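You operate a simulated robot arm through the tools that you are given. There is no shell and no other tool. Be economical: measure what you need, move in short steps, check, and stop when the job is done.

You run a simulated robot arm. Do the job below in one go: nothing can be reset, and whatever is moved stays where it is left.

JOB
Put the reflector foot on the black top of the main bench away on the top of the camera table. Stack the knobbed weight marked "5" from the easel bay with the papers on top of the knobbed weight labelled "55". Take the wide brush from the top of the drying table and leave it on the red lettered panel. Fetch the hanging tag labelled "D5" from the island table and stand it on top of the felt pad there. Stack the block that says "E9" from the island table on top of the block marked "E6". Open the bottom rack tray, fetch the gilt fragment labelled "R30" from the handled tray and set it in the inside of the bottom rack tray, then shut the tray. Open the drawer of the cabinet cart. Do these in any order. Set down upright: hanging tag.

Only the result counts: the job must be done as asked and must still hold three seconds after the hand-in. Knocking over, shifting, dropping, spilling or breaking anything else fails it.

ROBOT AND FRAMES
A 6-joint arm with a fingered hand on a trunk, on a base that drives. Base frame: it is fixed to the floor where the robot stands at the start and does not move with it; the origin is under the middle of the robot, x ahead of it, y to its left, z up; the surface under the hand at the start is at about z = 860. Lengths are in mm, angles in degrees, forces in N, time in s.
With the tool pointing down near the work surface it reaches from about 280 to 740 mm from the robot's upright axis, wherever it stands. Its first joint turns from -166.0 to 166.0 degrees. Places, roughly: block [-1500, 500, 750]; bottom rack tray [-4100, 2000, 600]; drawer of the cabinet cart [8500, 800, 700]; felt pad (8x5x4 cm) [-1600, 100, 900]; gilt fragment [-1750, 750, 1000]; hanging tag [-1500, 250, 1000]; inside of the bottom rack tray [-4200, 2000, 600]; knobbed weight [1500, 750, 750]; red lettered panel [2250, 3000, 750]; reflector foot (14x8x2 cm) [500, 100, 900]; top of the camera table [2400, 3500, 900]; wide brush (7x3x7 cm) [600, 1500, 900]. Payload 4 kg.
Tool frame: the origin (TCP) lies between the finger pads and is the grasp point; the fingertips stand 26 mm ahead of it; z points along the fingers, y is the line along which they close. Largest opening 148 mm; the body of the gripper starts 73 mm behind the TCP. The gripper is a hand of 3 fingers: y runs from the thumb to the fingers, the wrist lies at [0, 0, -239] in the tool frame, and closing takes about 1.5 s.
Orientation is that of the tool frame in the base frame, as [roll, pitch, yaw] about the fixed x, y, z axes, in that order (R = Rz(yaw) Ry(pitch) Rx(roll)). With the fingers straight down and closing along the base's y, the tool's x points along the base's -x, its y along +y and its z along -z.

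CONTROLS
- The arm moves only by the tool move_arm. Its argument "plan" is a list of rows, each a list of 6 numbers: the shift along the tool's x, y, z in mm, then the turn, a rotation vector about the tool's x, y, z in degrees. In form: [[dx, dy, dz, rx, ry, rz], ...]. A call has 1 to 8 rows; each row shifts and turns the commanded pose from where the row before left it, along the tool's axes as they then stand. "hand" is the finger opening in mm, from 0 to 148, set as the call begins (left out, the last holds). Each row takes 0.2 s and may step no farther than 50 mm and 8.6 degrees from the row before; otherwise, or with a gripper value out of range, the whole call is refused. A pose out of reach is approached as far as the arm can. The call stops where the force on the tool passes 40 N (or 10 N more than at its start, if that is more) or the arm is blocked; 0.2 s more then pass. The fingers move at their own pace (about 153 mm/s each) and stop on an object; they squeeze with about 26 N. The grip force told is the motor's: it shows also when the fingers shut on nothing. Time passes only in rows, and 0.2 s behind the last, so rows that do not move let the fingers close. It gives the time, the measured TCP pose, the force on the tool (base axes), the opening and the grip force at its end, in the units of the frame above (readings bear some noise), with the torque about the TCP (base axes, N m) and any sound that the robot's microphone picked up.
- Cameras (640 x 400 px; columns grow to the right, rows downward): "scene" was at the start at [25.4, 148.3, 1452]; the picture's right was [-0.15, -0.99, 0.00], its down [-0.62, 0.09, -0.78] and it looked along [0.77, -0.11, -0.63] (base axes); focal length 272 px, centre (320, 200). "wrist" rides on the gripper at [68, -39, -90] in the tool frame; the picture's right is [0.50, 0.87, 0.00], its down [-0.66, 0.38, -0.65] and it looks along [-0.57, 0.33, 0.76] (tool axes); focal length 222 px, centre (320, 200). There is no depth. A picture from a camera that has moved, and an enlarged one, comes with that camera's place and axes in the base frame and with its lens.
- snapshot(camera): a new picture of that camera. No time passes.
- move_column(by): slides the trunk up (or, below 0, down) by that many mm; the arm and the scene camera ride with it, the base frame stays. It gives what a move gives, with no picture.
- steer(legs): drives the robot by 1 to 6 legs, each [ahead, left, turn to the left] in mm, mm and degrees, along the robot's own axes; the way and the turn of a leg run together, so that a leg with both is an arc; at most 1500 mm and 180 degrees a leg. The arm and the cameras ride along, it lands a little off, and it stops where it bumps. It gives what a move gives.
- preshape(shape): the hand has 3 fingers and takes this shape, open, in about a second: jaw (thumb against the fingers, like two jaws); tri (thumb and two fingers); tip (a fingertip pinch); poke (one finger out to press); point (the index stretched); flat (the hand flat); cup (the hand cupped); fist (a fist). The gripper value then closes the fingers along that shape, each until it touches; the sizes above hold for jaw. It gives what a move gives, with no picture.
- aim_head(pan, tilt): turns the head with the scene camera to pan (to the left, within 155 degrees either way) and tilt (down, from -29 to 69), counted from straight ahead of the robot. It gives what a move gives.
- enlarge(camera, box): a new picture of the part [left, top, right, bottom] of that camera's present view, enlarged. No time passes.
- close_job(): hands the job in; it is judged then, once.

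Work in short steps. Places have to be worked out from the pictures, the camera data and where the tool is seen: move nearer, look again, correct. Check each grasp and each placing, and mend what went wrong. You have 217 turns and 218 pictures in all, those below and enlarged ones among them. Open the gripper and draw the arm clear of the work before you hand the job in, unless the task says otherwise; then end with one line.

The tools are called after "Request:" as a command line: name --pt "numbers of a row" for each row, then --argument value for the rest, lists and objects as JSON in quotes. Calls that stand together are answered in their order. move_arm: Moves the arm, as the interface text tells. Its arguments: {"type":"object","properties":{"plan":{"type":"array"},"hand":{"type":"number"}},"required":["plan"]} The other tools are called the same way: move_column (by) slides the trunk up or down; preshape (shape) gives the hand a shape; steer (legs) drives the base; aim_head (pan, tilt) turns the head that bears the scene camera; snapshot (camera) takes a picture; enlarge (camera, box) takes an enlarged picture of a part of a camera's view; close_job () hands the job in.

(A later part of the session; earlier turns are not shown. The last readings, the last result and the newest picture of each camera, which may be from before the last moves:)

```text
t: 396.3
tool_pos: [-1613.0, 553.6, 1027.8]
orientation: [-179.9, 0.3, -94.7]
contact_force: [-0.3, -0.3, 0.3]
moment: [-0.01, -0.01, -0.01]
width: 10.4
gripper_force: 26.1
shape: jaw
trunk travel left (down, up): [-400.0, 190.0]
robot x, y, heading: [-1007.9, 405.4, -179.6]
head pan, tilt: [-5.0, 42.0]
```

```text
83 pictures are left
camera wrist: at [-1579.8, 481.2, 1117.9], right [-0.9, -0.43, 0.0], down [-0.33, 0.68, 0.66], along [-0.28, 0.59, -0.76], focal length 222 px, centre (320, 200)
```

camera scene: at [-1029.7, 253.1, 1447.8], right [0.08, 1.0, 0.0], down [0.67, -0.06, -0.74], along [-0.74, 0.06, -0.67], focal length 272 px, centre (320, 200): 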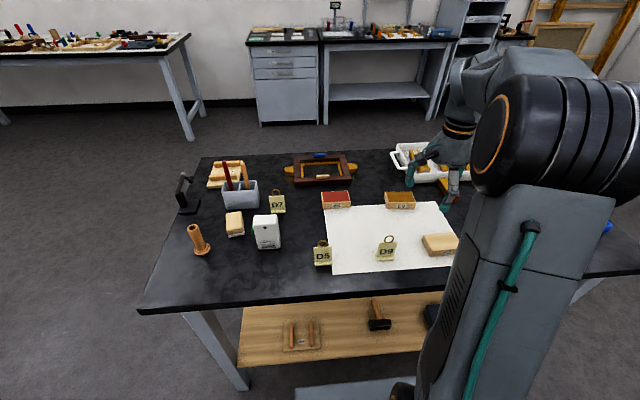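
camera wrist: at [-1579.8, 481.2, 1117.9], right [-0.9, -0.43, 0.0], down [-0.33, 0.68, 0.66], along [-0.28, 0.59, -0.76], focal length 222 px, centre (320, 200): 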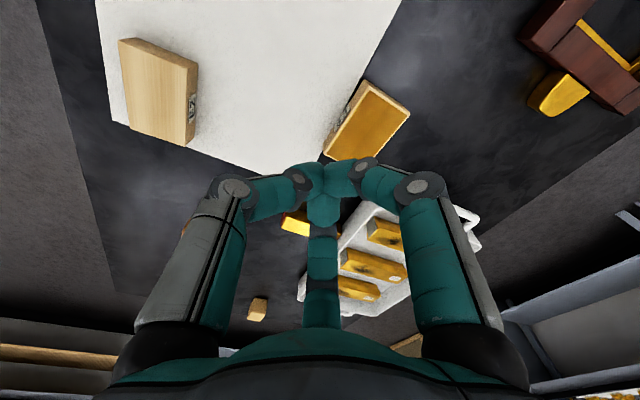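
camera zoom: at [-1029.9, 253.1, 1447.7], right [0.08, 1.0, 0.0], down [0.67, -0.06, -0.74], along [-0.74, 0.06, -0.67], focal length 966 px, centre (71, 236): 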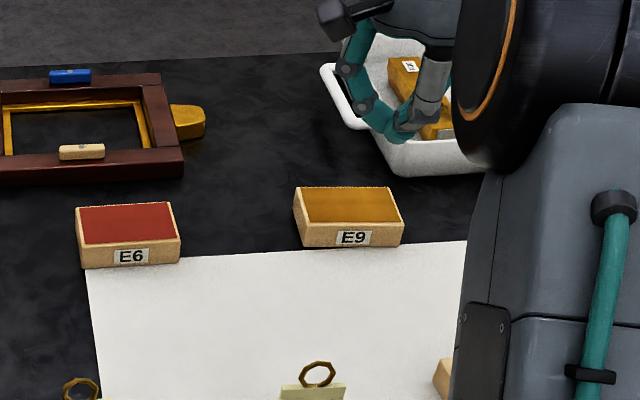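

E9 now sits upright at about (-1671,559), −3°, close to the handled tray. I'll flip the hand 180° so only the thumb goes on the tray side, and use a wider opening.

Request:
move_arm --pt "0 0 0 0 0 -8.6" --pt "0 0 0 0 0 -8.6" --pt "0 0 0 0 0 -8.6" --pt "0 0 0 0 0 -8.6" --pt "0 0 0 0 0 -8.6" --pt "0 0 0 0 0 -8.6" --pt "0 0 0 0 0 -8.6" --pt "0 0 0 0 0 -8.6" --hand 110

Request:
move_arm --pt "0 0 0 0 0 -8.6" --pt "0 0 0 0 0 -8.6" --pt "0 0 0 0 0 -8.6" --pt "0 0 0 0 0 -8.6" --pt "0 0 0 0 0 -8.6" --pt "0 0 0 0 0 -8.6" --pt "0 0 0 0 0 -8.6" --pt "0 0 0 0 0 -8.6"

Request:
move_arm --pt "0 0 0 0 0 -8.6" --pt "0 0 0 0 0 -8.6" --pt "0 0 0 0 0 -8.6" --pt "0 0 0 0 0 -8.6" --pt "0 0 0 0 0 -8.6"

Request:
snapshot --camera "wrist"

```text
t: 398.1
tool_pos: [-1613.5, 551.4, 1026.9]
orientation: [-179.8, 0.0, -25.8]
contact_force: [0.3, -0.1, -0.1]
moment: [0.01, 0.01, -0.03]
width: 109.8
gripper_force: 0.1
shape: jaw
trunk travel left (down, up): [-400.0, 190.0]
robot x, y, heading: [-1008.3, 411.3, -179.8]
head pan, tilt: [-5.0, 42.0]
```

```text
t: 399.9
tool_pos: [-1605.8, 532.7, 1014.0]
orientation: [-179.4, -0.3, 42.5]
contact_force: [-0.2, 0.9, 0.7]
moment: [-0.01, 0.01, 0.01]
width: 109.4
gripper_force: 0.0
shape: jaw
out of reach, approached as far as the arm can: row 8
trunk travel left (down, up): [-400.0, 190.0]
robot x, y, heading: [-1007.5, 406.8, -179.9]
head pan, tilt: [-5.0, 42.0]
```

```text
t: 401.1
tool_pos: [-1528.8, 347.6, 887.5]
orientation: [-176.6, -3.8, 82.5]
contact_force: [-3.0, 0.6, 40.9]
moment: [-2.06, -0.77, -0.17]
width: 104.3
gripper_force: 0.1
shape: jaw
out of reach, approached as far as the arm can: row 1, 2, 3, 4, 5
trunk travel left (down, up): [-400.0, 190.0]
robot x, y, heading: [-1008.7, 403.4, -179.8]
head pan, tilt: [-5.0, 42.0]
```

```text
82 pictures are left
camera wrist: at [-1553.2, 412.6, 984.1], right [0.92, 0.38, -0.02], down [0.32, -0.74, 0.59], along [0.21, -0.55, -0.81], focal length 222 px, centre (320, 200)
```

wrist: 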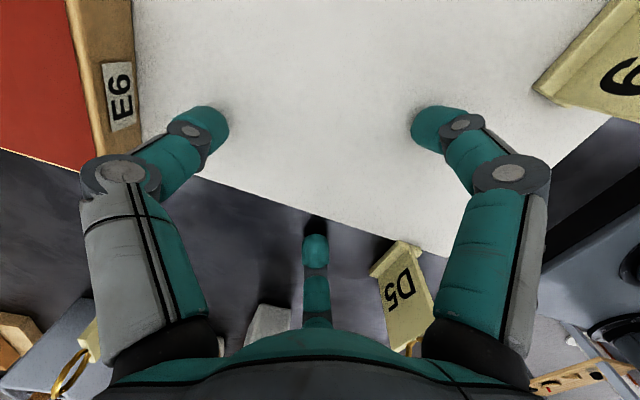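

The arm hit a wrist limit and drifted down onto the paper between objects. I lift straight up immediately and inspect.

Request:
move_arm --pt "0 0 -20 0 0 0" --pt "0 0 -40 0 0 0" --pt "0 0 -45 0 0 0" --pt "0 0 -45 0 0 0"

Request:
snapshot --camera "scene"

Request:
enlarge --camera "scene" --box '[160, 150, 480, 290]'

```text
t: 402.1
tool_pos: [-1484.7, 273.1, 985.3]
orientation: [-178.3, -2.7, 83.3]
contact_force: [0.8, -0.1, 0.5]
moment: [0.01, -0.02, 0.0]
width: 109.8
gripper_force: 0.2
shape: jaw
out of reach, approached as far as the arm can: row 1, 2, 3, 4
trunk travel left (down, up): [-400.0, 190.0]
robot x, y, heading: [-1003.8, 403.9, -180.0]
head pan, tilt: [-5.0, 42.0]
```

```text
81 pictures are left
camera scene: at [-1029.7, 253.2, 1447.7], right [0.08, 1.0, 0.0], down [0.67, -0.06, -0.74], along [-0.74, 0.06, -0.67], focal length 272 px, centre (320, 200)
```

scene: 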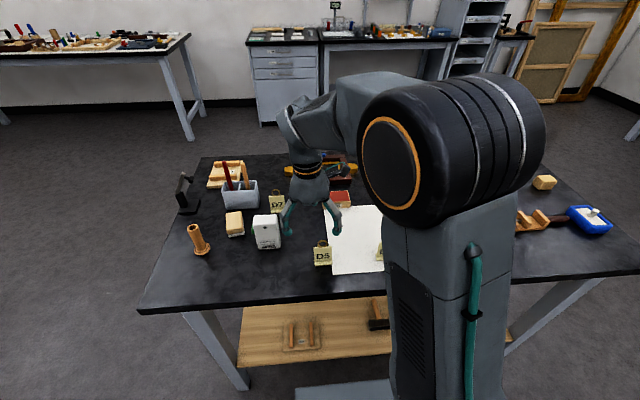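

```text
2.00 times, centred on (320, 220) of scene
camera zoom: at [-1029.7, 253.2, 1447.7], right [0.08, 1.0, 0.0], down [0.67, -0.06, -0.74], along [-0.74, 0.06, -0.67], focal length 544 px, centre (320, 160)
```

zoom: 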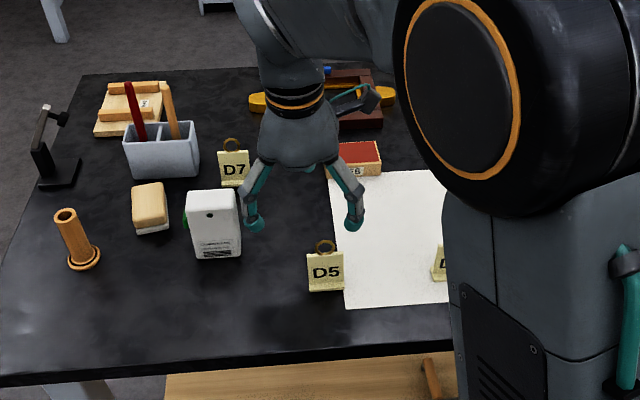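

Nothing seems toppled. To get safely clear I raise the trunk 190 mm straight up.

Request:
move_column --by 190

Request:
move_arm --pt "0 0 0 0 0 8.5" --pt "0 0 0 0 0 8.5" --pt "0 0 0 0 0 8.5"

Request:
snapshot --camera "scene"

```text
t: 404.2
tool_pos: [-1486.4, 274.4, 1174.3]
orientation: [-178.2, -2.7, 83.4]
contact_force: [0.0, -0.8, 0.1]
moment: [0.0, -0.04, 0.03]
width: 109.7
gripper_force: 0.1
shape: jaw
trunk travel left (down, up): [-590.0, 0.0]
robot x, y, heading: [-1006.3, 405.4, -180.0]
head pan, tilt: [-5.0, 42.0]
```

```text
t: 405.0
tool_pos: [-1486.4, 273.7, 1174.7]
orientation: [-177.2, -1.5, 57.8]
contact_force: [-0.3, 0.5, -0.2]
moment: [0.01, 0.02, 0.01]
width: 109.7
gripper_force: 0.2
shape: jaw
trunk travel left (down, up): [-590.0, 0.0]
robot x, y, heading: [-1006.2, 407.2, -179.9]
head pan, tilt: [-5.0, 42.0]
```

```text
79 pictures are left
camera scene: at [-1029.6, 253.0, 1637.8], right [0.08, 1.0, 0.0], down [0.67, -0.06, -0.74], along [-0.74, 0.06, -0.67], focal length 272 px, centre (320, 200)
```

scene: 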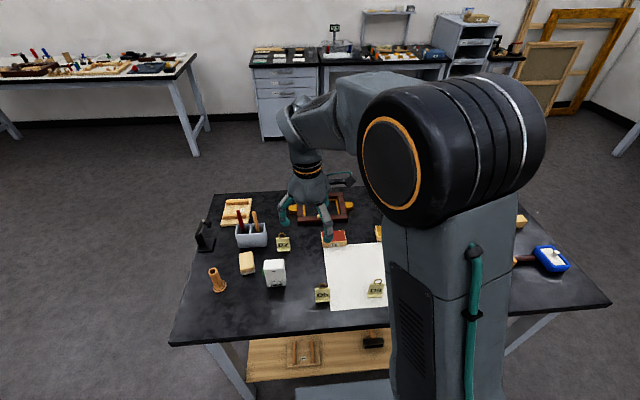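

I now know the wrist-roll limit. I rotate back the other way to the original orientation here at safe height.

Request:
move_arm --pt "0 0 0 0 0 8.5" --pt "0 0 0 0 0 8.5" --pt "0 0 0 0 0 8.5" --pt "0 0 0 0 0 8.5" --pt "0 0 0 0 0 8.5" --pt "0 0 0 0 0 8.5" --pt "0 0 0 0 0 8.5" --pt "0 0 0 0 0 8.5"

Request:
move_arm --pt "0 0 0 0 0 8.5" --pt "0 0 0 0 0 8.5" --pt "0 0 0 0 0 8.5" --pt "0 0 0 0 0 8.5" --pt "0 0 0 0 0 8.5" --pt "0 0 0 0 0 8.5" --pt "0 0 0 0 0 8.5" --pt "0 0 0 0 0 8.5"

Request:
move_arm --pt "0 0 0 0 0 8.5" --pt "0 0 0 0 0 6" --pt "0 0 0 0 0 0"

```text
t: 406.8
tool_pos: [-1484.9, 273.3, 1174.9]
orientation: [-177.6, 2.2, -10.1]
contact_force: [-0.2, 0.5, 0.6]
moment: [0.02, 0.01, 0.04]
width: 109.6
gripper_force: 0.1
shape: jaw
trunk travel left (down, up): [-590.0, 0.0]
robot x, y, heading: [-1006.1, 407.3, -179.8]
head pan, tilt: [-5.0, 42.0]
```

```text
t: 408.6
tool_pos: [-1485.2, 272.2, 1174.2]
orientation: [179.0, 3.0, -78.2]
contact_force: [-0.2, 0.7, 0.3]
moment: [-0.01, -0.02, 0.0]
width: 109.9
gripper_force: 0.1
shape: jaw
trunk travel left (down, up): [-590.0, 0.0]
robot x, y, heading: [-1008.9, 404.6, -180.0]
head pan, tilt: [-5.0, 42.0]
```

```text
t: 409.4
tool_pos: [-1486.6, 273.7, 1174.4]
orientation: [178.3, 2.7, -92.6]
contact_force: [-0.3, -0.9, -0.2]
moment: [0.0, -0.02, -0.01]
width: 109.8
gripper_force: 0.2
shape: jaw
trunk travel left (down, up): [-590.0, 0.0]
robot x, y, heading: [-1006.2, 409.1, -180.0]
head pan, tilt: [-5.0, 42.0]
```

I correct the slight tilt, travel over E9 at height, then lower the trunk again.

Request:
move_arm --pt "0 0 0 1.7 2.7 0" --pt "-39 26 0 0 0 0" --pt "-39 26 0 0 0 0" --pt "-39 26 0 0 0 0" --pt "-39 26 0 0 0 0" --pt "-39 27 0 0 0 0" --pt "-39 27 0 0 0 0" --pt "-38 27 0 0 0 0"

Request:
move_column --by -190

Request:
snapshot --camera "wrist"

Request:
enlarge --camera "scene" --box '[300, 140, 480, 240]'

```text
t: 411.2
tool_pos: [-1660.2, 552.6, 1176.5]
orientation: [-179.9, 0.0, -92.5]
contact_force: [0.4, -0.9, 0.7]
moment: [0.0, 0.0, 0.04]
width: 109.8
gripper_force: 0.0
shape: jaw
trunk travel left (down, up): [-590.0, 0.0]
robot x, y, heading: [-1008.4, 407.2, -179.7]
head pan, tilt: [-5.0, 42.0]
```

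```text
t: 413.3
tool_pos: [-1658.6, 552.0, 985.9]
orientation: [180.0, 0.0, -92.5]
contact_force: [-0.1, -0.3, 0.0]
moment: [-0.03, -0.01, -0.01]
width: 109.7
gripper_force: 0.1
shape: jaw
trunk travel left (down, up): [-400.0, 190.0]
robot x, y, heading: [-1007.7, 404.0, -179.7]
head pan, tilt: [-5.0, 42.0]
```

```text
78 pictures are left
camera wrist: at [-1622.2, 481.9, 1075.9], right [-0.89, -0.46, 0.0], down [-0.35, 0.67, 0.65], along [-0.3, 0.58, -0.76], focal length 222 px, centre (320, 200)
```

wrist: 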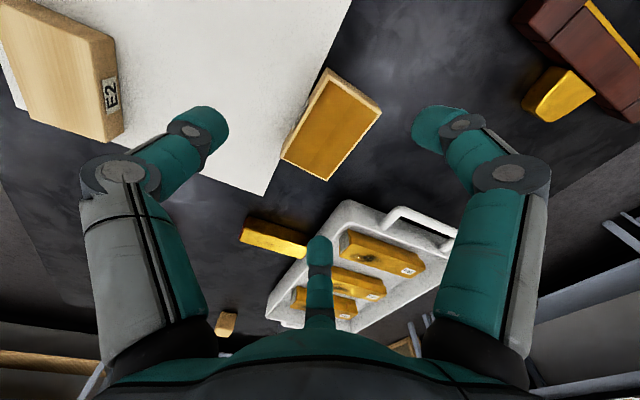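

```text
3.56 times, centred on (390, 190) of scene
camera zoom: at [-1029.6, 253.1, 1447.8], right [0.08, 1.0, 0.0], down [0.67, -0.06, -0.74], along [-0.74, 0.06, -0.67], focal length 966 px, centre (71, 236)
```

zoom: 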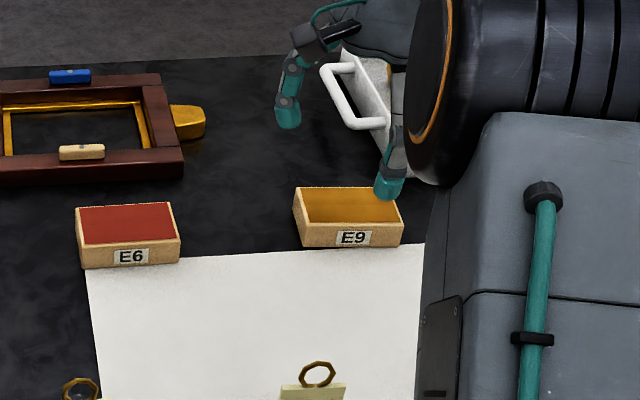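

Triangulating the fingertips shows that when open the thumb sits ~66 mm out but the fingers only ~30 mm: the hand opens asymmetrically. I shift 23 mm toward the tray side, set opening 100, and lower to z≈925 to check.

Request:
move_arm --pt "7 23 0 0 0 0" --pt "0 0 30 0 0 0" --pt "0 0 28 0 0 0" --pt "0 0 0 0 0 0" --hand 100

Request:
snapshot --camera "wrist"

Request:
enlarge --camera "scene" --box '[340, 150, 460, 220]'

```text
t: 414.3
tool_pos: [-1680.6, 545.6, 927.3]
orientation: [180.0, 0.0, -92.5]
contact_force: [0.9, 0.3, 0.5]
moment: [0.01, 0.0, -0.01]
width: 100.2
gripper_force: 0.1
shape: jaw
trunk travel left (down, up): [-400.0, 190.0]
robot x, y, heading: [-1009.2, 403.8, -180.0]
head pan, tilt: [-5.0, 42.0]
```

```text
76 pictures are left
camera wrist: at [-1644.8, 475.2, 1017.4], right [-0.89, -0.46, 0.0], down [-0.35, 0.67, 0.65], along [-0.3, 0.58, -0.76], focal length 222 px, centre (320, 200)
```

wrist: 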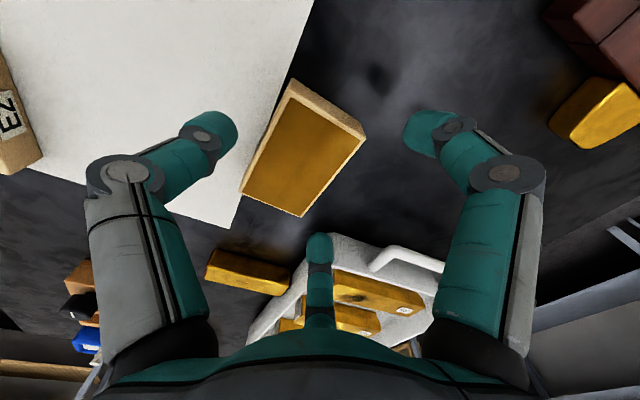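

```text
5.33 times, centred on (400, 185) of scene
camera zoom: at [-1029.7, 253.1, 1447.8], right [0.08, 1.0, 0.0], down [0.67, -0.06, -0.74], along [-0.74, 0.06, -0.67], focal length 1450 px, centre (-107, 280)
```

zoom: 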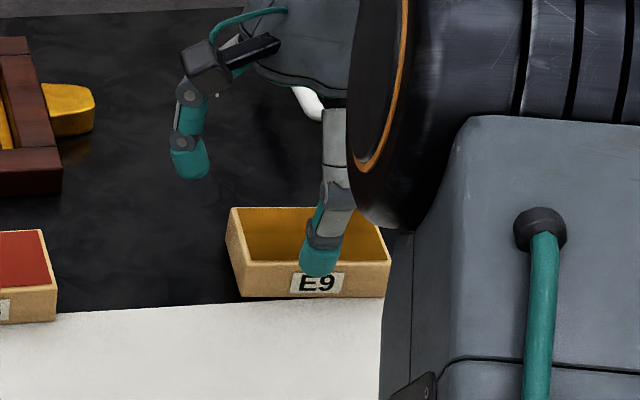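

Both sides clear the block by ~8–10 mm. I descend to z≈896 with force watching.

Request:
move_arm --pt "0 0 15 0 0 0" --pt "0 0 10 0 0 0" --pt "0 0 6 0 0 0" --pt "0 0 0 0 0 0"

Request:
snapshot --camera "wrist"

```text
t: 415.3
tool_pos: [-1680.8, 545.6, 896.3]
orientation: [179.9, 0.1, -92.6]
contact_force: [0.1, 0.0, 0.2]
moment: [-0.02, -0.02, -0.03]
width: 100.4
gripper_force: 0.0
shape: jaw
trunk travel left (down, up): [-400.0, 190.0]
robot x, y, heading: [-1003.7, 410.7, -180.1]
head pan, tilt: [-5.0, 42.0]
```

```text
74 pictures are left
camera wrist: at [-1644.6, 475.1, 986.0], right [-0.89, -0.46, 0.0], down [-0.35, 0.67, 0.65], along [-0.3, 0.58, -0.76], focal length 222 px, centre (320, 200)
```

wrist: 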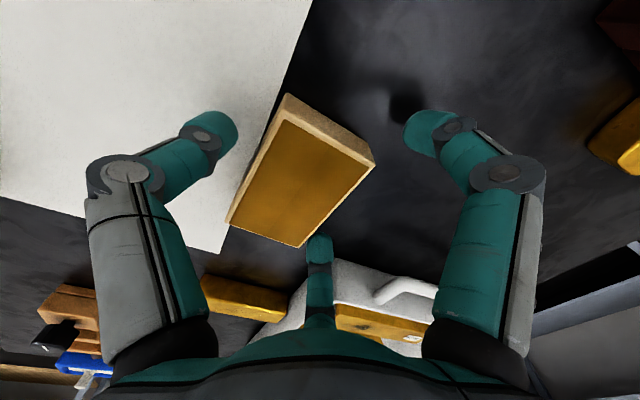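

No contact; the fingers straddle the block. Closing now.

Request:
move_arm --pt "0 0 0 0 0 0" --pt "0 0 0 0 0 0" --pt "0 0 0 0 0 0" --pt "0 0 0 0 0 0" --pt "0 0 0 0 0 0" --hand 0

Request:
snapshot --camera "wrist"

```text
t: 416.5
tool_pos: [-1682.0, 545.2, 897.3]
orientation: [-180.0, 0.0, -92.5]
contact_force: [-0.2, -0.1, -0.2]
moment: [-0.01, 0.0, 0.02]
width: 54.9
gripper_force: 26.6
shape: jaw
trunk travel left (down, up): [-400.0, 190.0]
robot x, y, heading: [-1007.8, 407.1, -179.9]
head pan, tilt: [-5.0, 42.0]
```

```text
73 pictures are left
camera wrist: at [-1644.6, 475.2, 986.0], right [-0.89, -0.46, 0.0], down [-0.35, 0.67, 0.65], along [-0.3, 0.58, -0.76], focal length 222 px, centre (320, 200)
```

wrist: 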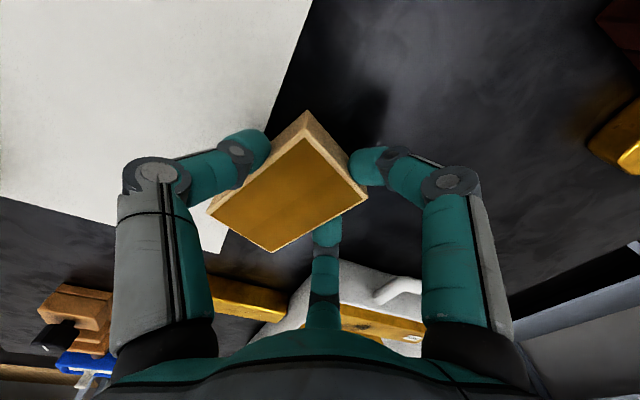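

Gripped at 55 mm. I lift 90 mm and check the block's pose in the hand.

Request:
move_arm --pt "0 0 -15 0 0 0" --pt "0 0 -35 0 0 0" --pt "0 0 -40 0 0 0" --pt "0 0 0 0 0 0"

Request:
snapshot --camera "wrist"

Request:
enlarge --camera "scene" --box '[310, 130, 460, 230]'

```text
t: 417.5
tool_pos: [-1682.4, 544.2, 986.2]
orientation: [-180.0, -0.1, -92.4]
contact_force: [0.4, 0.7, -0.5]
moment: [0.02, -0.02, 0.04]
width: 54.9
gripper_force: 26.0
shape: jaw
trunk travel left (down, up): [-400.0, 190.0]
robot x, y, heading: [-1006.3, 407.3, -179.5]
head pan, tilt: [-5.0, 42.0]
```

```text
72 pictures are left
camera wrist: at [-1645.2, 474.5, 1076.0], right [-0.89, -0.46, 0.0], down [-0.35, 0.67, 0.65], along [-0.3, 0.58, -0.76], focal length 222 px, centre (320, 200)
```

wrist: 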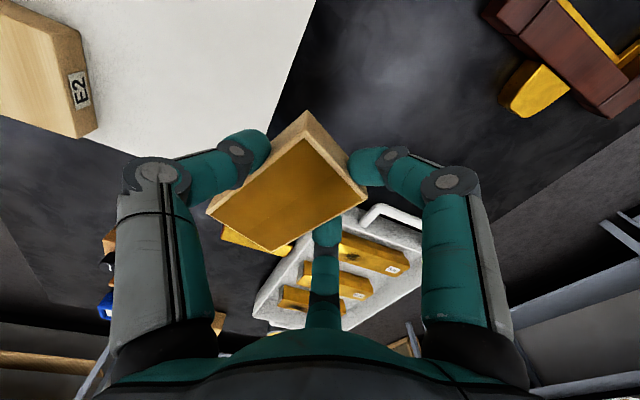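

```text
4.00 times, centred on (385, 180) of scene
camera zoom: at [-1029.6, 253.0, 1447.8], right [0.08, 1.0, 0.0], down [0.67, -0.06, -0.74], along [-0.74, 0.06, -0.67], focal length 1087 px, centre (60, 280)
```

zoom: 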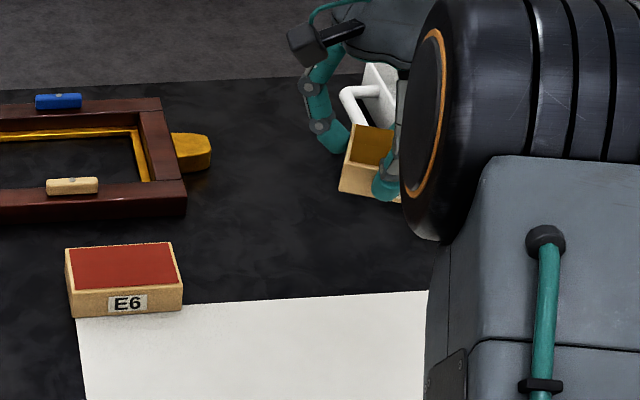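

The block is level but sits 22° skewed in the hand, its centre offset (+14,+17) from TCP. I rotate −22.5° to square it and move so its centre is over E6.

Request:
move_arm --pt "0 0 0 0 0 -7.5" --pt "0 0 0 0 0 -7.5" --pt "0 0 0 0 0 -7.5" --pt "40.6 11.7 0 0 0 0" --pt "40.6 11.7 0 0 0 0" --pt "40.6 11.7 0 0 0 0" --pt "40.6 11.7 0 0 0 0" --pt "40.6 11.7 0 0 0 0"

Request:
snapshot --camera "wrist"

Request:
enlarge --camera "scene" --box '[270, 130, 420, 230]'

```text
t: 419.3
tool_pos: [-1665.4, 336.4, 987.4]
orientation: [-180.0, 0.0, -70.2]
contact_force: [-0.8, 0.9, -1.2]
moment: [-0.03, -0.03, -0.03]
width: 54.6
gripper_force: 25.7
shape: jaw
trunk travel left (down, up): [-400.0, 190.0]
robot x, y, heading: [-1010.8, 412.2, -179.9]
head pan, tilt: [-5.0, 42.0]
```

```text
70 pictures are left
camera wrist: at [-1606.0, 284.8, 1076.4], right [-0.64, -0.76, 0.0], down [-0.58, 0.49, 0.65], along [-0.5, 0.42, -0.76], focal length 222 px, centre (320, 200)
```

wrist: 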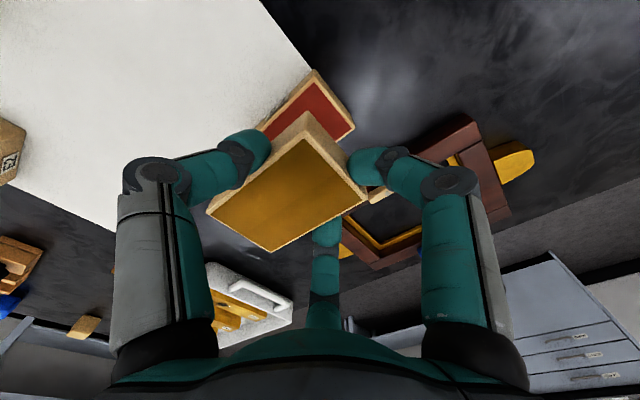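

```text
4.00 times, centred on (345, 180) of scene
camera zoom: at [-1029.8, 253.2, 1447.8], right [0.08, 1.0, 0.0], down [0.67, -0.06, -0.74], along [-0.74, 0.06, -0.67], focal length 1087 px, centre (220, 280)
```

zoom: 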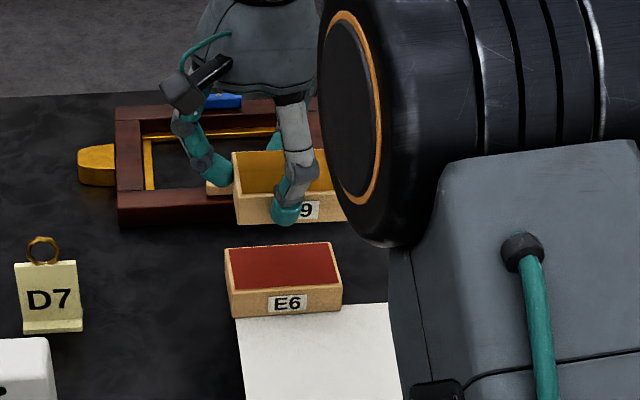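

E9's front edge lies at (-1638,314)–(-1637,~402), practically coincident with E6's. I lower 55 mm, then finish in small steps.

Request:
move_arm --pt "0 0 25 0 0 0" --pt "0 0 20 0 0 0" --pt "0 0 10 0 0 0" --pt "0 0 3 0 0 0" --pt "0 0 2 0 0 0" --pt "0 0 2 0 0 0" --pt "0 0 0 0 0 0"

Request:
enlarge --camera "scene" --box '[270, 130, 420, 230]'

```text
t: 420.9
tool_pos: [-1668.7, 336.1, 925.9]
orientation: [-179.9, 0.0, -70.2]
contact_force: [-0.7, -0.6, -1.7]
moment: [-0.04, 0.0, -0.02]
width: 54.6
gripper_force: 26.0
shape: jaw
trunk travel left (down, up): [-400.0, 190.0]
robot x, y, heading: [-1010.3, 403.7, -180.0]
head pan, tilt: [-5.0, 42.0]
```

```text
4.00 times, centred on (345, 180) of scene
camera zoom: at [-1029.7, 253.0, 1447.8], right [0.08, 1.0, 0.0], down [0.67, -0.06, -0.74], along [-0.74, 0.06, -0.67], focal length 1087 px, centre (220, 280)
```

zoom: 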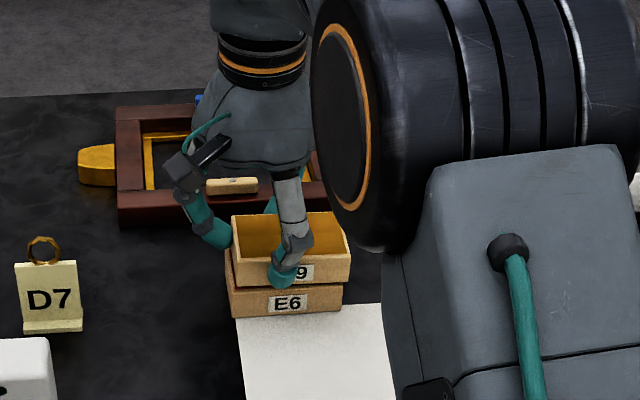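

Nearly touching and well aligned; I nudge 4 mm left and lower to contact.

Request:
move_arm --pt "3.8 1.4 0 0 0 0" --pt "0 0 1.5 0 0 0" --pt "0 0 1.5 0 0 0" --pt "0 0 1.5 0 0 0" --pt "0 0 1.5 0 0 0"

```text
t: 422.1
tool_pos: [-1667.1, 332.0, 921.6]
orientation: [179.8, 0.1, -70.0]
contact_force: [-2.2, 0.8, 13.1]
moment: [0.17, -0.24, 0.0]
width: 54.6
gripper_force: 26.8
shape: jaw
trunk travel left (down, up): [-400.0, 190.0]
robot x, y, heading: [-1005.1, 401.7, -179.9]
head pan, tilt: [-5.0, 42.0]
```

Contact. I open and check before lifting.

Request:
move_arm --pt "0 0 0 0 0 0" --pt "0 0 0 0 0 0" --pt "0 0 0 0 0 0" --pt "0 0 0 0 0 0" --hand 100

Request:
snapshot --camera "wrist"

Request:
enlarge --camera "scene" --box '[270, 130, 420, 230]'

```text
t: 423.1
tool_pos: [-1666.9, 330.7, 919.6]
orientation: [-179.9, 0.0, -70.0]
contact_force: [0.3, -0.1, 1.0]
moment: [0.0, -0.02, 0.01]
width: 99.7
gripper_force: 0.1
shape: jaw
trunk travel left (down, up): [-400.0, 190.0]
robot x, y, heading: [-1007.5, 407.0, -180.0]
head pan, tilt: [-5.0, 42.0]
```

```text
67 pictures are left
camera wrist: at [-1607.4, 280.1, 1008.6], right [-0.64, -0.77, 0.0], down [-0.58, 0.49, 0.65], along [-0.5, 0.42, -0.76], focal length 222 px, centre (320, 200)
```

wrist: 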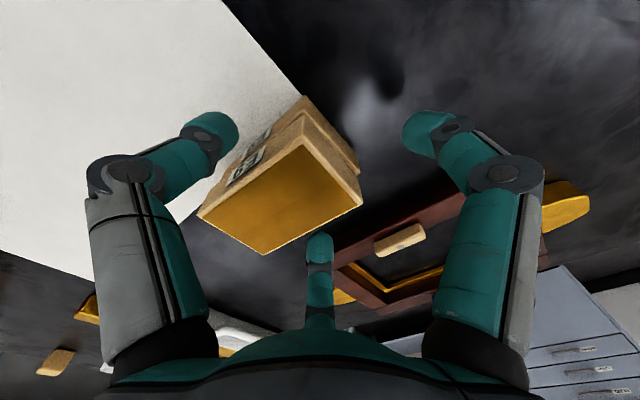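

```text
4.00 times, centred on (345, 180) of scene
camera zoom: at [-1029.7, 253.0, 1447.8], right [0.08, 1.0, 0.0], down [0.67, -0.06, -0.74], along [-0.74, 0.06, -0.67], focal length 1087 px, centre (220, 280)
```

zoom: 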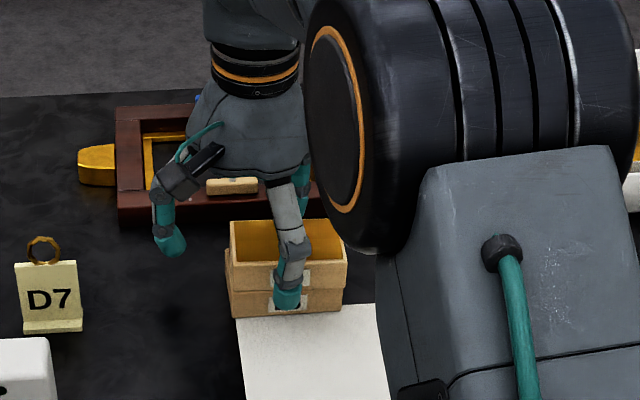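

Stacked cleanly. I lift away and verify.

Request:
move_arm --pt "0 0 -10 0 0 0" --pt "0 0 -30 0 0 0" --pt "0 0 -45 0 0 0" --pt "0 0 -45 0 0 0" --pt "0 -40 -20 0 0 0" --pt "0 -45 0 0 0 0" --pt "0 -45 0 0 0 0"

Request:
snapshot --camera "scene"

Request:
enlarge --camera "scene" --box '[180, 170, 380, 290]'

```text
t: 424.7
tool_pos: [-1546.0, 376.1, 1067.6]
orientation: [180.0, 0.0, -70.0]
contact_force: [0.6, -0.7, -1.2]
moment: [0.0, -0.01, -0.01]
width: 99.6
gripper_force: 0.0
shape: jaw
trunk travel left (down, up): [-400.0, 190.0]
robot x, y, heading: [-1008.5, 406.7, -179.7]
head pan, tilt: [-5.0, 42.0]
```

```text
65 pictures are left
camera scene: at [-1029.7, 253.0, 1447.7], right [0.08, 1.0, 0.0], down [0.67, -0.06, -0.74], along [-0.74, 0.06, -0.67], focal length 272 px, centre (320, 200)
```

scene: 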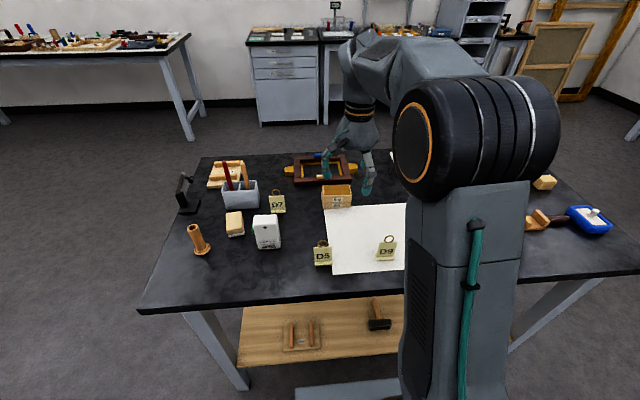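

```text
3.20 times, centred on (280, 230) of scene
camera zoom: at [-1029.7, 253.0, 1447.7], right [0.08, 1.0, 0.0], down [0.67, -0.06, -0.74], along [-0.74, 0.06, -0.67], focal length 870 px, centre (448, 104)
```

zoom: 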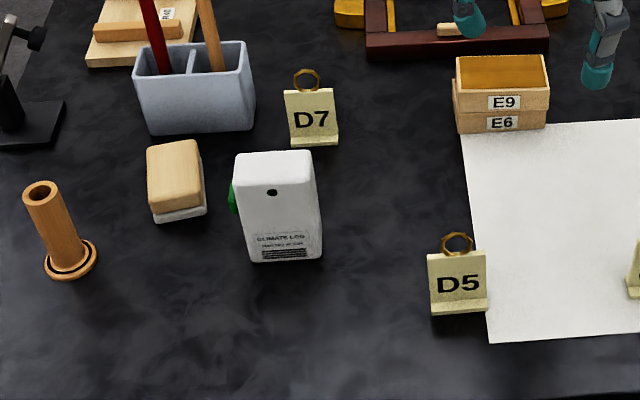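

E9 is on E6. Now for the felt pad: I rotate the tool to yaw ≈-87 and hover high above the pad for a top view.

Request:
move_arm --pt "0 0 -15 0 0 8.4" --pt "0 0 -15 0 0 8.4" --pt "45 0 0 0 0 0" --pt "45 0 0 0 0 0" --pt "45 0 0 0 0 0" --pt "45 0 0 0 0 0" --pt "45 0 0 0 0 0" --pt "45 10 0 0 0 0" --hand 60

Request:
move_arm --pt "35 10 0 0 0 0" --pt "0 0 0 0 0 0"

Request:
snapshot --camera "wrist"

```text
t: 426.5
tool_pos: [-1541.2, 105.3, 1099.7]
orientation: [179.9, 0.0, -86.8]
contact_force: [0.1, 0.5, -0.6]
moment: [-0.01, 0.0, -0.01]
width: 60.2
gripper_force: 0.0
shape: jaw
trunk travel left (down, up): [-400.0, 190.0]
robot x, y, heading: [-1007.0, 408.9, -179.9]
head pan, tilt: [-5.0, 42.0]
```

```text
t: 427.1
tool_pos: [-1549.5, 69.9, 1099.7]
orientation: [-180.0, -0.1, -86.8]
contact_force: [0.3, -0.2, -0.3]
moment: [0.04, -0.02, -0.03]
width: 60.4
gripper_force: 0.2
shape: jaw
trunk travel left (down, up): [-400.0, 190.0]
robot x, y, heading: [-1007.0, 410.0, -179.9]
head pan, tilt: [-5.0, 42.0]
```

```text
63 pictures are left
camera wrist: at [-1507.0, 3.5, 1189.6], right [-0.84, -0.55, 0.0], down [-0.41, 0.63, 0.65], along [-0.36, 0.55, -0.76], focal length 222 px, centre (320, 200)
```

wrist: 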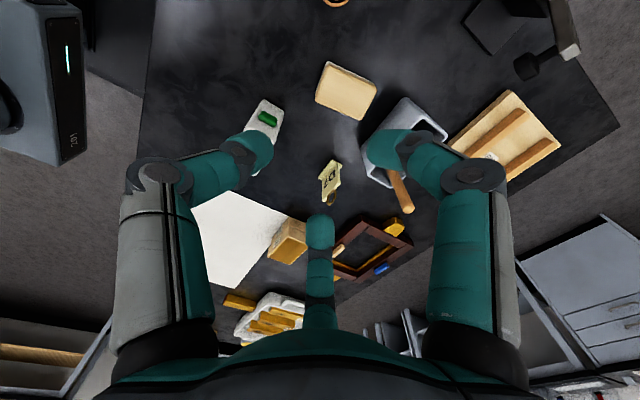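

Pad top centre ≈(-1581,58), ~70×46 mm flat top at z≈885–890, turned about +8°; the logger starts at y≈120. Now I move over tag D5 and look.

Request:
move_arm --pt "-43.5 -25 0 0 0 0" --pt "-43.5 -25 0 0 0 0" --pt "-43.5 -25 0 0 0 0" --pt "-43.5 -25 0 0 0 0" --pt "-43.5 -25 0 0 0 0" --pt "0 0 38 0 0 0" --pt "0 0 38 0 0 0" --pt "0 0 30 0 0 0" --hand 70

Request:
snapshot --camera "wrist"

Request:
enlarge --camera "scene" --box '[270, 200, 390, 280]'

```text
refused: row 1 steps farther than a row can; nothing moved
```

```text
62 pictures are left
camera wrist: at [-1507.0, 3.5, 1189.6], right [-0.84, -0.55, 0.0], down [-0.41, 0.63, 0.65], along [-0.36, 0.55, -0.76], focal length 222 px, centre (320, 200)
```

wrist: 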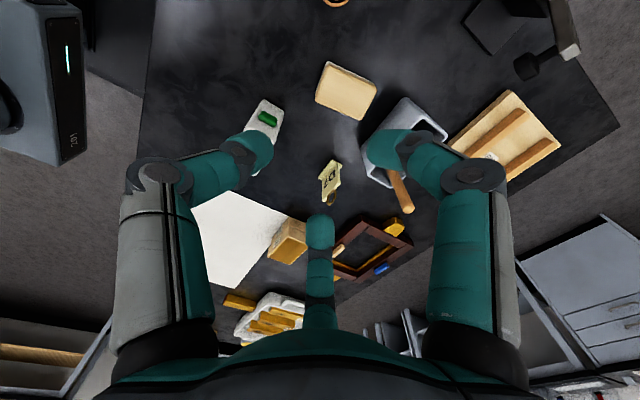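

```text
5.00 times, centred on (330, 240) of scene
camera zoom: at [-1030.0, 252.5, 1447.7], right [0.08, 1.0, 0.0], down [0.67, -0.06, -0.74], along [-0.74, 0.06, -0.67], focal length 1359 px, centre (270, 0)
```

zoom: 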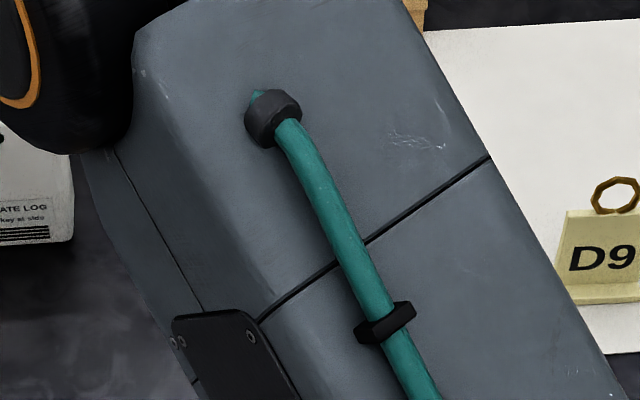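

Step length slightly over; reissued with more rows.

Request:
move_arm --pt "-36 -21 0 0 0 0" --pt "-36 -21 0 0 0 0" --pt "-36 -21 0 0 0 0" --pt "-36 -21 0 0 0 0" --pt "-36 -21 0 0 0 0" --pt "-37 -20 0 0 0 0" --pt "0 0 46 0 0 0" --pt "0 0 46 0 0 0" --hand 70

Request:
snapshot --camera "wrist"

Request:
enlarge --camera "scene" --box '[270, 200, 390, 280]'

```text
t: 428.9
tool_pos: [-1434.2, 293.3, 1004.9]
orientation: [-180.0, 0.0, -86.9]
contact_force: [0.0, -0.7, 0.0]
moment: [0.0, 0.0, -0.02]
width: 70.0
gripper_force: 0.1
shape: jaw
trunk travel left (down, up): [-400.0, 190.0]
robot x, y, heading: [-1006.8, 408.2, -179.8]
head pan, tilt: [-5.0, 42.0]
```

```text
60 pictures are left
camera wrist: at [-1391.4, 226.9, 1094.7], right [-0.84, -0.55, 0.0], down [-0.41, 0.63, 0.65], along [-0.36, 0.55, -0.76], focal length 222 px, centre (320, 200)
```

wrist: 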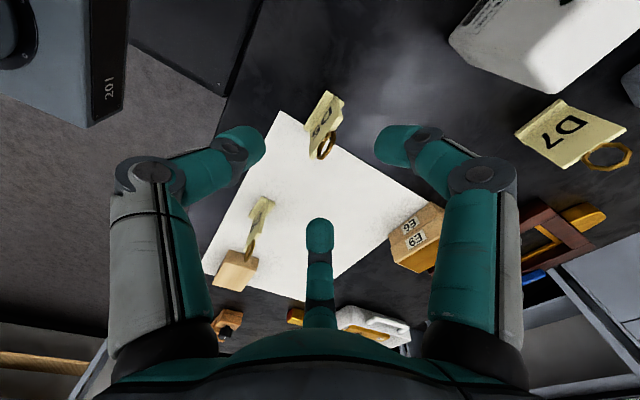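

```text
5.00 times, centred on (330, 240) of scene
camera zoom: at [-1029.7, 253.0, 1447.8], right [0.08, 1.0, 0.0], down [0.67, -0.06, -0.74], along [-0.74, 0.06, -0.67], focal length 1359 px, centre (270, 0)
```

zoom: 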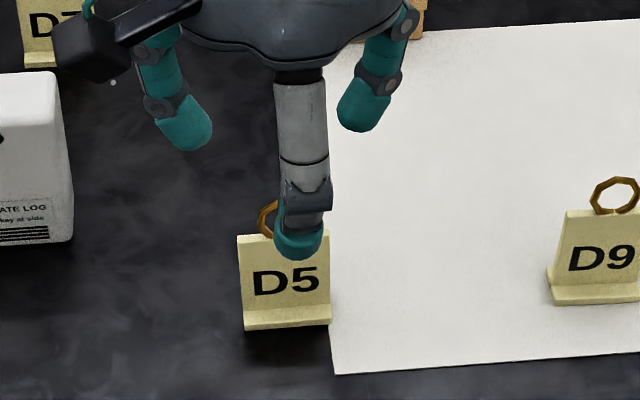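

I zoom the wrist view on the tag for its exact line.

Request:
enlarge --camera "wrist" --box '[280, 70, 380, 170]'

```text
4.00 times, centred on (330, 120) of wrist
camera zoom: at [-1391.4, 226.9, 1094.7], right [-0.84, -0.55, 0.0], down [-0.41, 0.63, 0.65], along [-0.36, 0.55, -0.76], focal length 888 px, centre (280, 520)
```

zoom: 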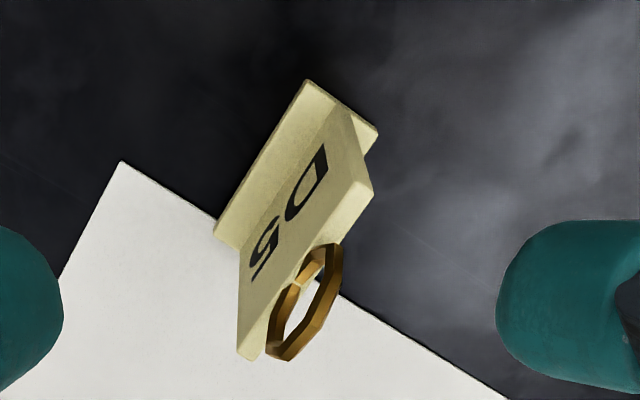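

Tag plate centred at (-1441,294), top z≈925; inverted-T foot 22 mm deep. I shift 7 mm, descend to z≈904 and close.

Request:
move_arm --pt "0 7 20 0 0 0" --pt "0 0 40 0 0 0" --pt "0 0 30 0 0 0" --pt "0 0 11 0 0 0" --pt "0 0 0 0 0 0"

Request:
snapshot --camera "wrist"

```text
t: 430.1
tool_pos: [-1444.8, 293.4, 906.5]
orientation: [180.0, 0.0, -86.8]
contact_force: [-0.7, 1.2, -0.5]
moment: [0.02, -0.01, 0.01]
width: 69.4
gripper_force: 0.0
shape: jaw
trunk travel left (down, up): [-400.0, 190.0]
robot x, y, heading: [-1009.8, 405.7, -180.1]
head pan, tilt: [-5.0, 42.0]
```

```text
57 pictures are left
camera wrist: at [-1401.1, 226.8, 994.8], right [-0.84, -0.55, 0.0], down [-0.41, 0.63, 0.65], along [-0.36, 0.55, -0.76], focal length 222 px, centre (320, 200)
```

wrist: 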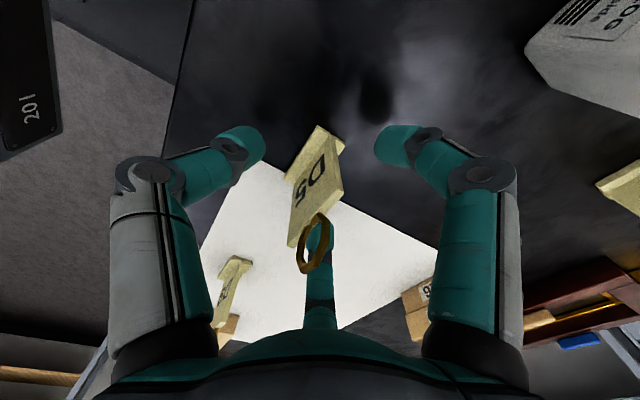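

The plate is between thumb and fingers; closing.

Request:
move_arm --pt "0 0 0 0 0 0" --pt "0 0 0 0 0 0" --pt "0 0 0 0 0 0" --pt "0 0 0 0 0 0" --pt "0 0 0 0 0 0" --hand 0

Request:
move_arm --pt "0 0 -15 0 0 0" --pt "0 0 -30 0 0 0" --pt "0 0 -45 0 0 0" --pt "0 0 0 0 0 0"

Request:
snapshot --camera "wrist"

Request:
enlarge --camera "scene" --box '[250, 150, 400, 280]'

```text
t: 431.3
tool_pos: [-1443.8, 292.7, 905.9]
orientation: [180.0, 0.0, -86.8]
contact_force: [0.2, -0.3, -0.1]
moment: [0.0, -0.02, -0.02]
width: 4.1
gripper_force: 26.1
shape: jaw
trunk travel left (down, up): [-400.0, 190.0]
robot x, y, heading: [-1007.8, 406.0, -179.6]
head pan, tilt: [-5.0, 42.0]
```

```text
t: 432.3
tool_pos: [-1442.3, 294.4, 996.1]
orientation: [-180.0, 0.1, -86.9]
contact_force: [0.2, 1.1, 0.7]
moment: [0.01, 0.01, -0.03]
width: 4.2
gripper_force: 25.6
shape: jaw
trunk travel left (down, up): [-400.0, 190.0]
robot x, y, heading: [-1011.8, 405.9, -180.1]
head pan, tilt: [-5.0, 42.0]
```

```text
56 pictures are left
camera wrist: at [-1400.0, 227.5, 1085.7], right [-0.84, -0.55, 0.0], down [-0.41, 0.63, 0.65], along [-0.36, 0.55, -0.76], focal length 222 px, centre (320, 200)
```

wrist: 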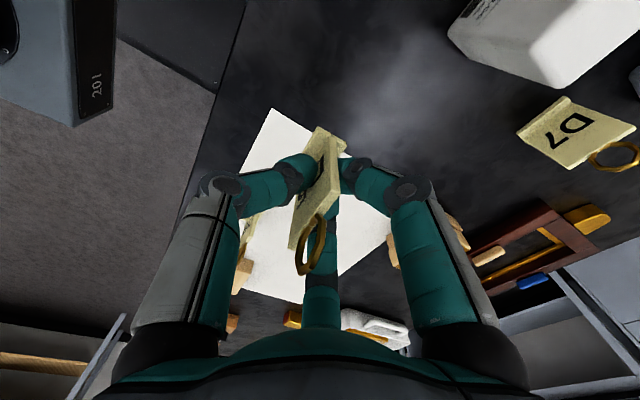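

```text
3.08 times, centred on (325, 215) of scene
camera zoom: at [-1029.3, 253.1, 1447.8], right [0.08, 1.0, 0.0], down [0.67, -0.06, -0.74], along [-0.74, 0.06, -0.67], focal length 836 px, centre (305, 154)
```

zoom: 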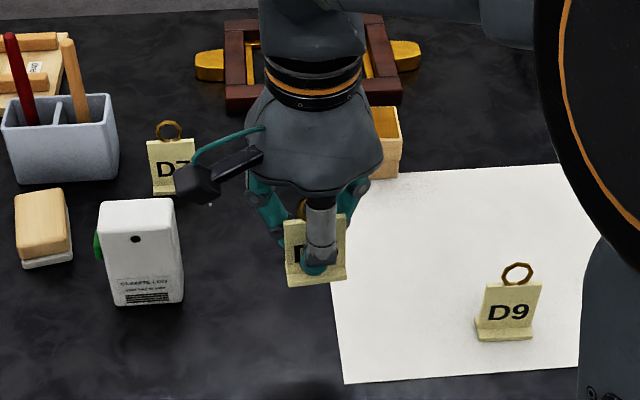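

D5 is held upright (bottom 46 mm below TCP). I raise above the logger, turn +5°, and move over the pad.

Request:
move_arm --pt "0 0 -40 0 0 -5" --pt "0 0 -40 0 0 0" --pt "36 28 0 0 0 0" --pt "36 28 0 0 0 0" --pt "36 28 0 0 0 0" --pt "36 28 0 0 0 0" --pt "35 29 0 0 0 0" --pt "35 29 0 0 0 0"

Request:
move_arm --pt "0 0 40 0 0 0" --pt "0 0 30 0 0 0" --pt "0 0 0 0 0 0"

Request:
snapshot --camera "wrist"

Request:
enlarge --camera "scene" --box '[180, 150, 330, 270]'

```text
t: 434.1
tool_pos: [-1575.9, 55.3, 1074.5]
orientation: [180.0, 0.1, -81.7]
contact_force: [0.5, 0.5, 0.4]
moment: [-0.06, 0.09, -0.02]
width: 4.1
gripper_force: 25.7
shape: jaw
out of reach, approached as far as the arm can: row 8
trunk travel left (down, up): [-400.0, 190.0]
robot x, y, heading: [-1008.4, 405.2, -180.0]
head pan, tilt: [-5.0, 42.0]
```

```text
t: 434.9
tool_pos: [-1575.9, 55.2, 1004.8]
orientation: [-180.0, -0.1, -81.9]
contact_force: [1.5, -0.6, -0.5]
moment: [0.01, 0.05, -0.04]
width: 4.3
gripper_force: 26.4
shape: jaw
trunk travel left (down, up): [-400.0, 190.0]
robot x, y, heading: [-1008.6, 404.7, -179.6]
head pan, tilt: [-5.0, 42.0]
```

```text
54 pictures are left
camera wrist: at [-1527.7, -7.3, 1093.3], right [-0.79, -0.62, 0.0], down [-0.47, 0.6, 0.65], along [-0.4, 0.51, -0.76], focal length 222 px, centre (320, 200)
```

wrist: 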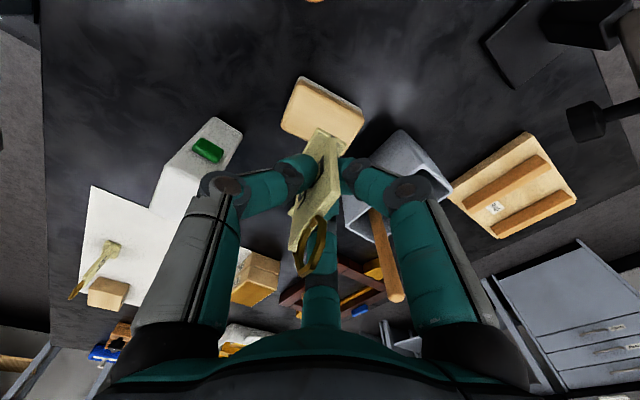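

```text
3.33 times, centred on (255, 210) of scene
camera zoom: at [-1029.7, 252.9, 1447.8], right [0.08, 1.0, 0.0], down [0.67, -0.06, -0.74], along [-0.74, 0.06, -0.67], focal length 906 px, centre (537, 167)
```

zoom: 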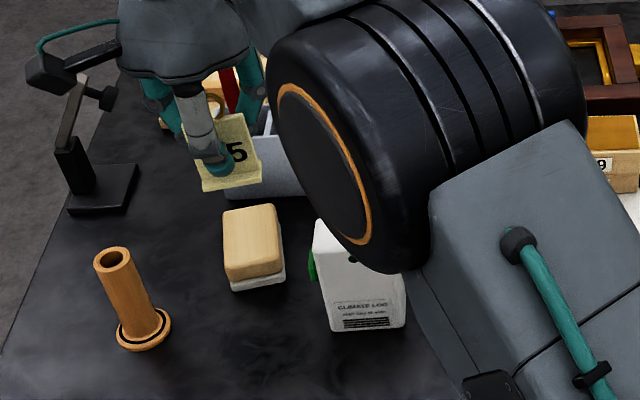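

Tag foot is centred at (-1576,54), turned +8.5°, matching the pad (centre ≈(-1580,52)). I nudge 4 mm and lower 58 mm, checking.

Request:
move_arm --pt "2 4 20 0 0 0" --pt "0 0 20 0 0 0" --pt "0 0 15 0 0 0" --pt "0 0 0 0 0 0"

Request:
enlarge --camera "scene" --box '[180, 150, 330, 270]'

```text
t: 435.9
tool_pos: [-1580.3, 52.9, 947.0]
orientation: [179.9, 0.0, -81.9]
contact_force: [-0.2, -0.6, -0.7]
moment: [0.02, 0.01, -0.04]
width: 3.8
gripper_force: 26.4
shape: jaw
trunk travel left (down, up): [-400.0, 190.0]
robot x, y, heading: [-1004.0, 407.2, -179.9]
head pan, tilt: [-5.0, 42.0]
```

```text
3.33 times, centred on (255, 210) of scene
camera zoom: at [-1029.7, 252.9, 1447.8], right [0.08, 1.0, 0.0], down [0.67, -0.06, -0.74], along [-0.74, 0.06, -0.67], focal length 906 px, centre (537, 167)
```

zoom: 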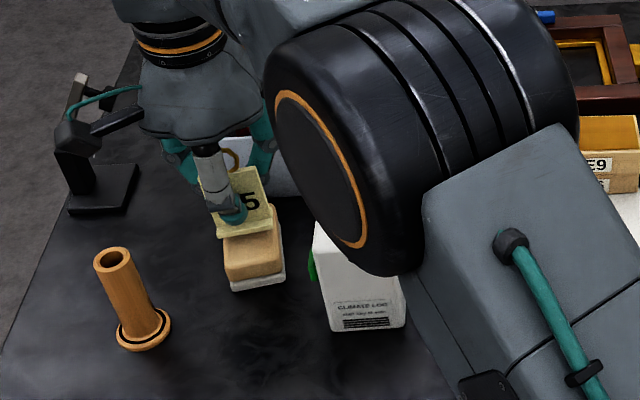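

Within 2 mm of centre. I lower in small steps until contact.

Request:
move_arm --pt "-2 0 3 0 0 0" --pt "0 0 2 0 0 0" --pt "0 0 2 0 0 0" --pt "0 0 2 0 0 0" --pt "0 0 2 0 0 0" --pt "0 0 2 0 0 0"

```text
t: 437.3
tool_pos: [-1580.7, 54.1, 936.7]
orientation: [180.0, 0.1, -81.8]
contact_force: [-2.5, 0.3, 9.4]
moment: [0.02, -0.04, 0.02]
width: 4.4
gripper_force: 26.0
shape: jaw
trunk travel left (down, up): [-400.0, 190.0]
robot x, y, heading: [-1005.6, 408.5, -179.9]
head pan, tilt: [-5.0, 42.0]
```

Contact at pad top z≈890. I open and view before lifting.

Request:
move_arm --pt "0 0 0 0 0 0" --pt "0 0 0 0 0 0" --pt "0 0 0 0 0 0" --hand 60

Request:
snapshot --camera "wrist"

```text
t: 438.1
tool_pos: [-1580.0, 53.8, 935.2]
orientation: [-179.9, 0.0, -81.7]
contact_force: [0.0, 0.2, 0.7]
moment: [0.0, 0.01, 0.01]
width: 59.6
gripper_force: 0.1
shape: jaw
trunk travel left (down, up): [-400.0, 190.0]
robot x, y, heading: [-1005.0, 408.8, -179.7]
head pan, tilt: [-5.0, 42.0]
```

```text
51 pictures are left
camera wrist: at [-1531.9, -8.7, 1024.5], right [-0.79, -0.62, 0.0], down [-0.47, 0.59, 0.65], along [-0.4, 0.51, -0.76], focal length 222 px, centre (320, 200)
```

wrist: 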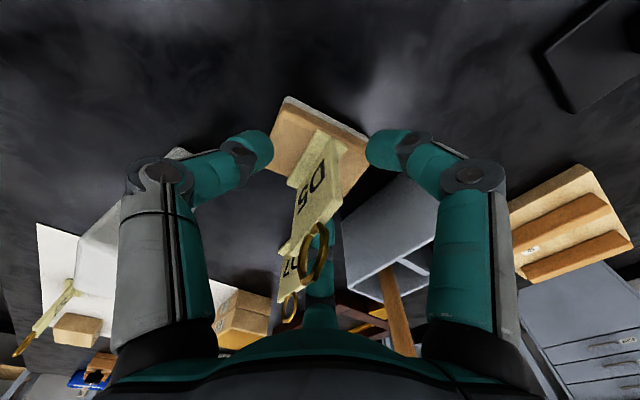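

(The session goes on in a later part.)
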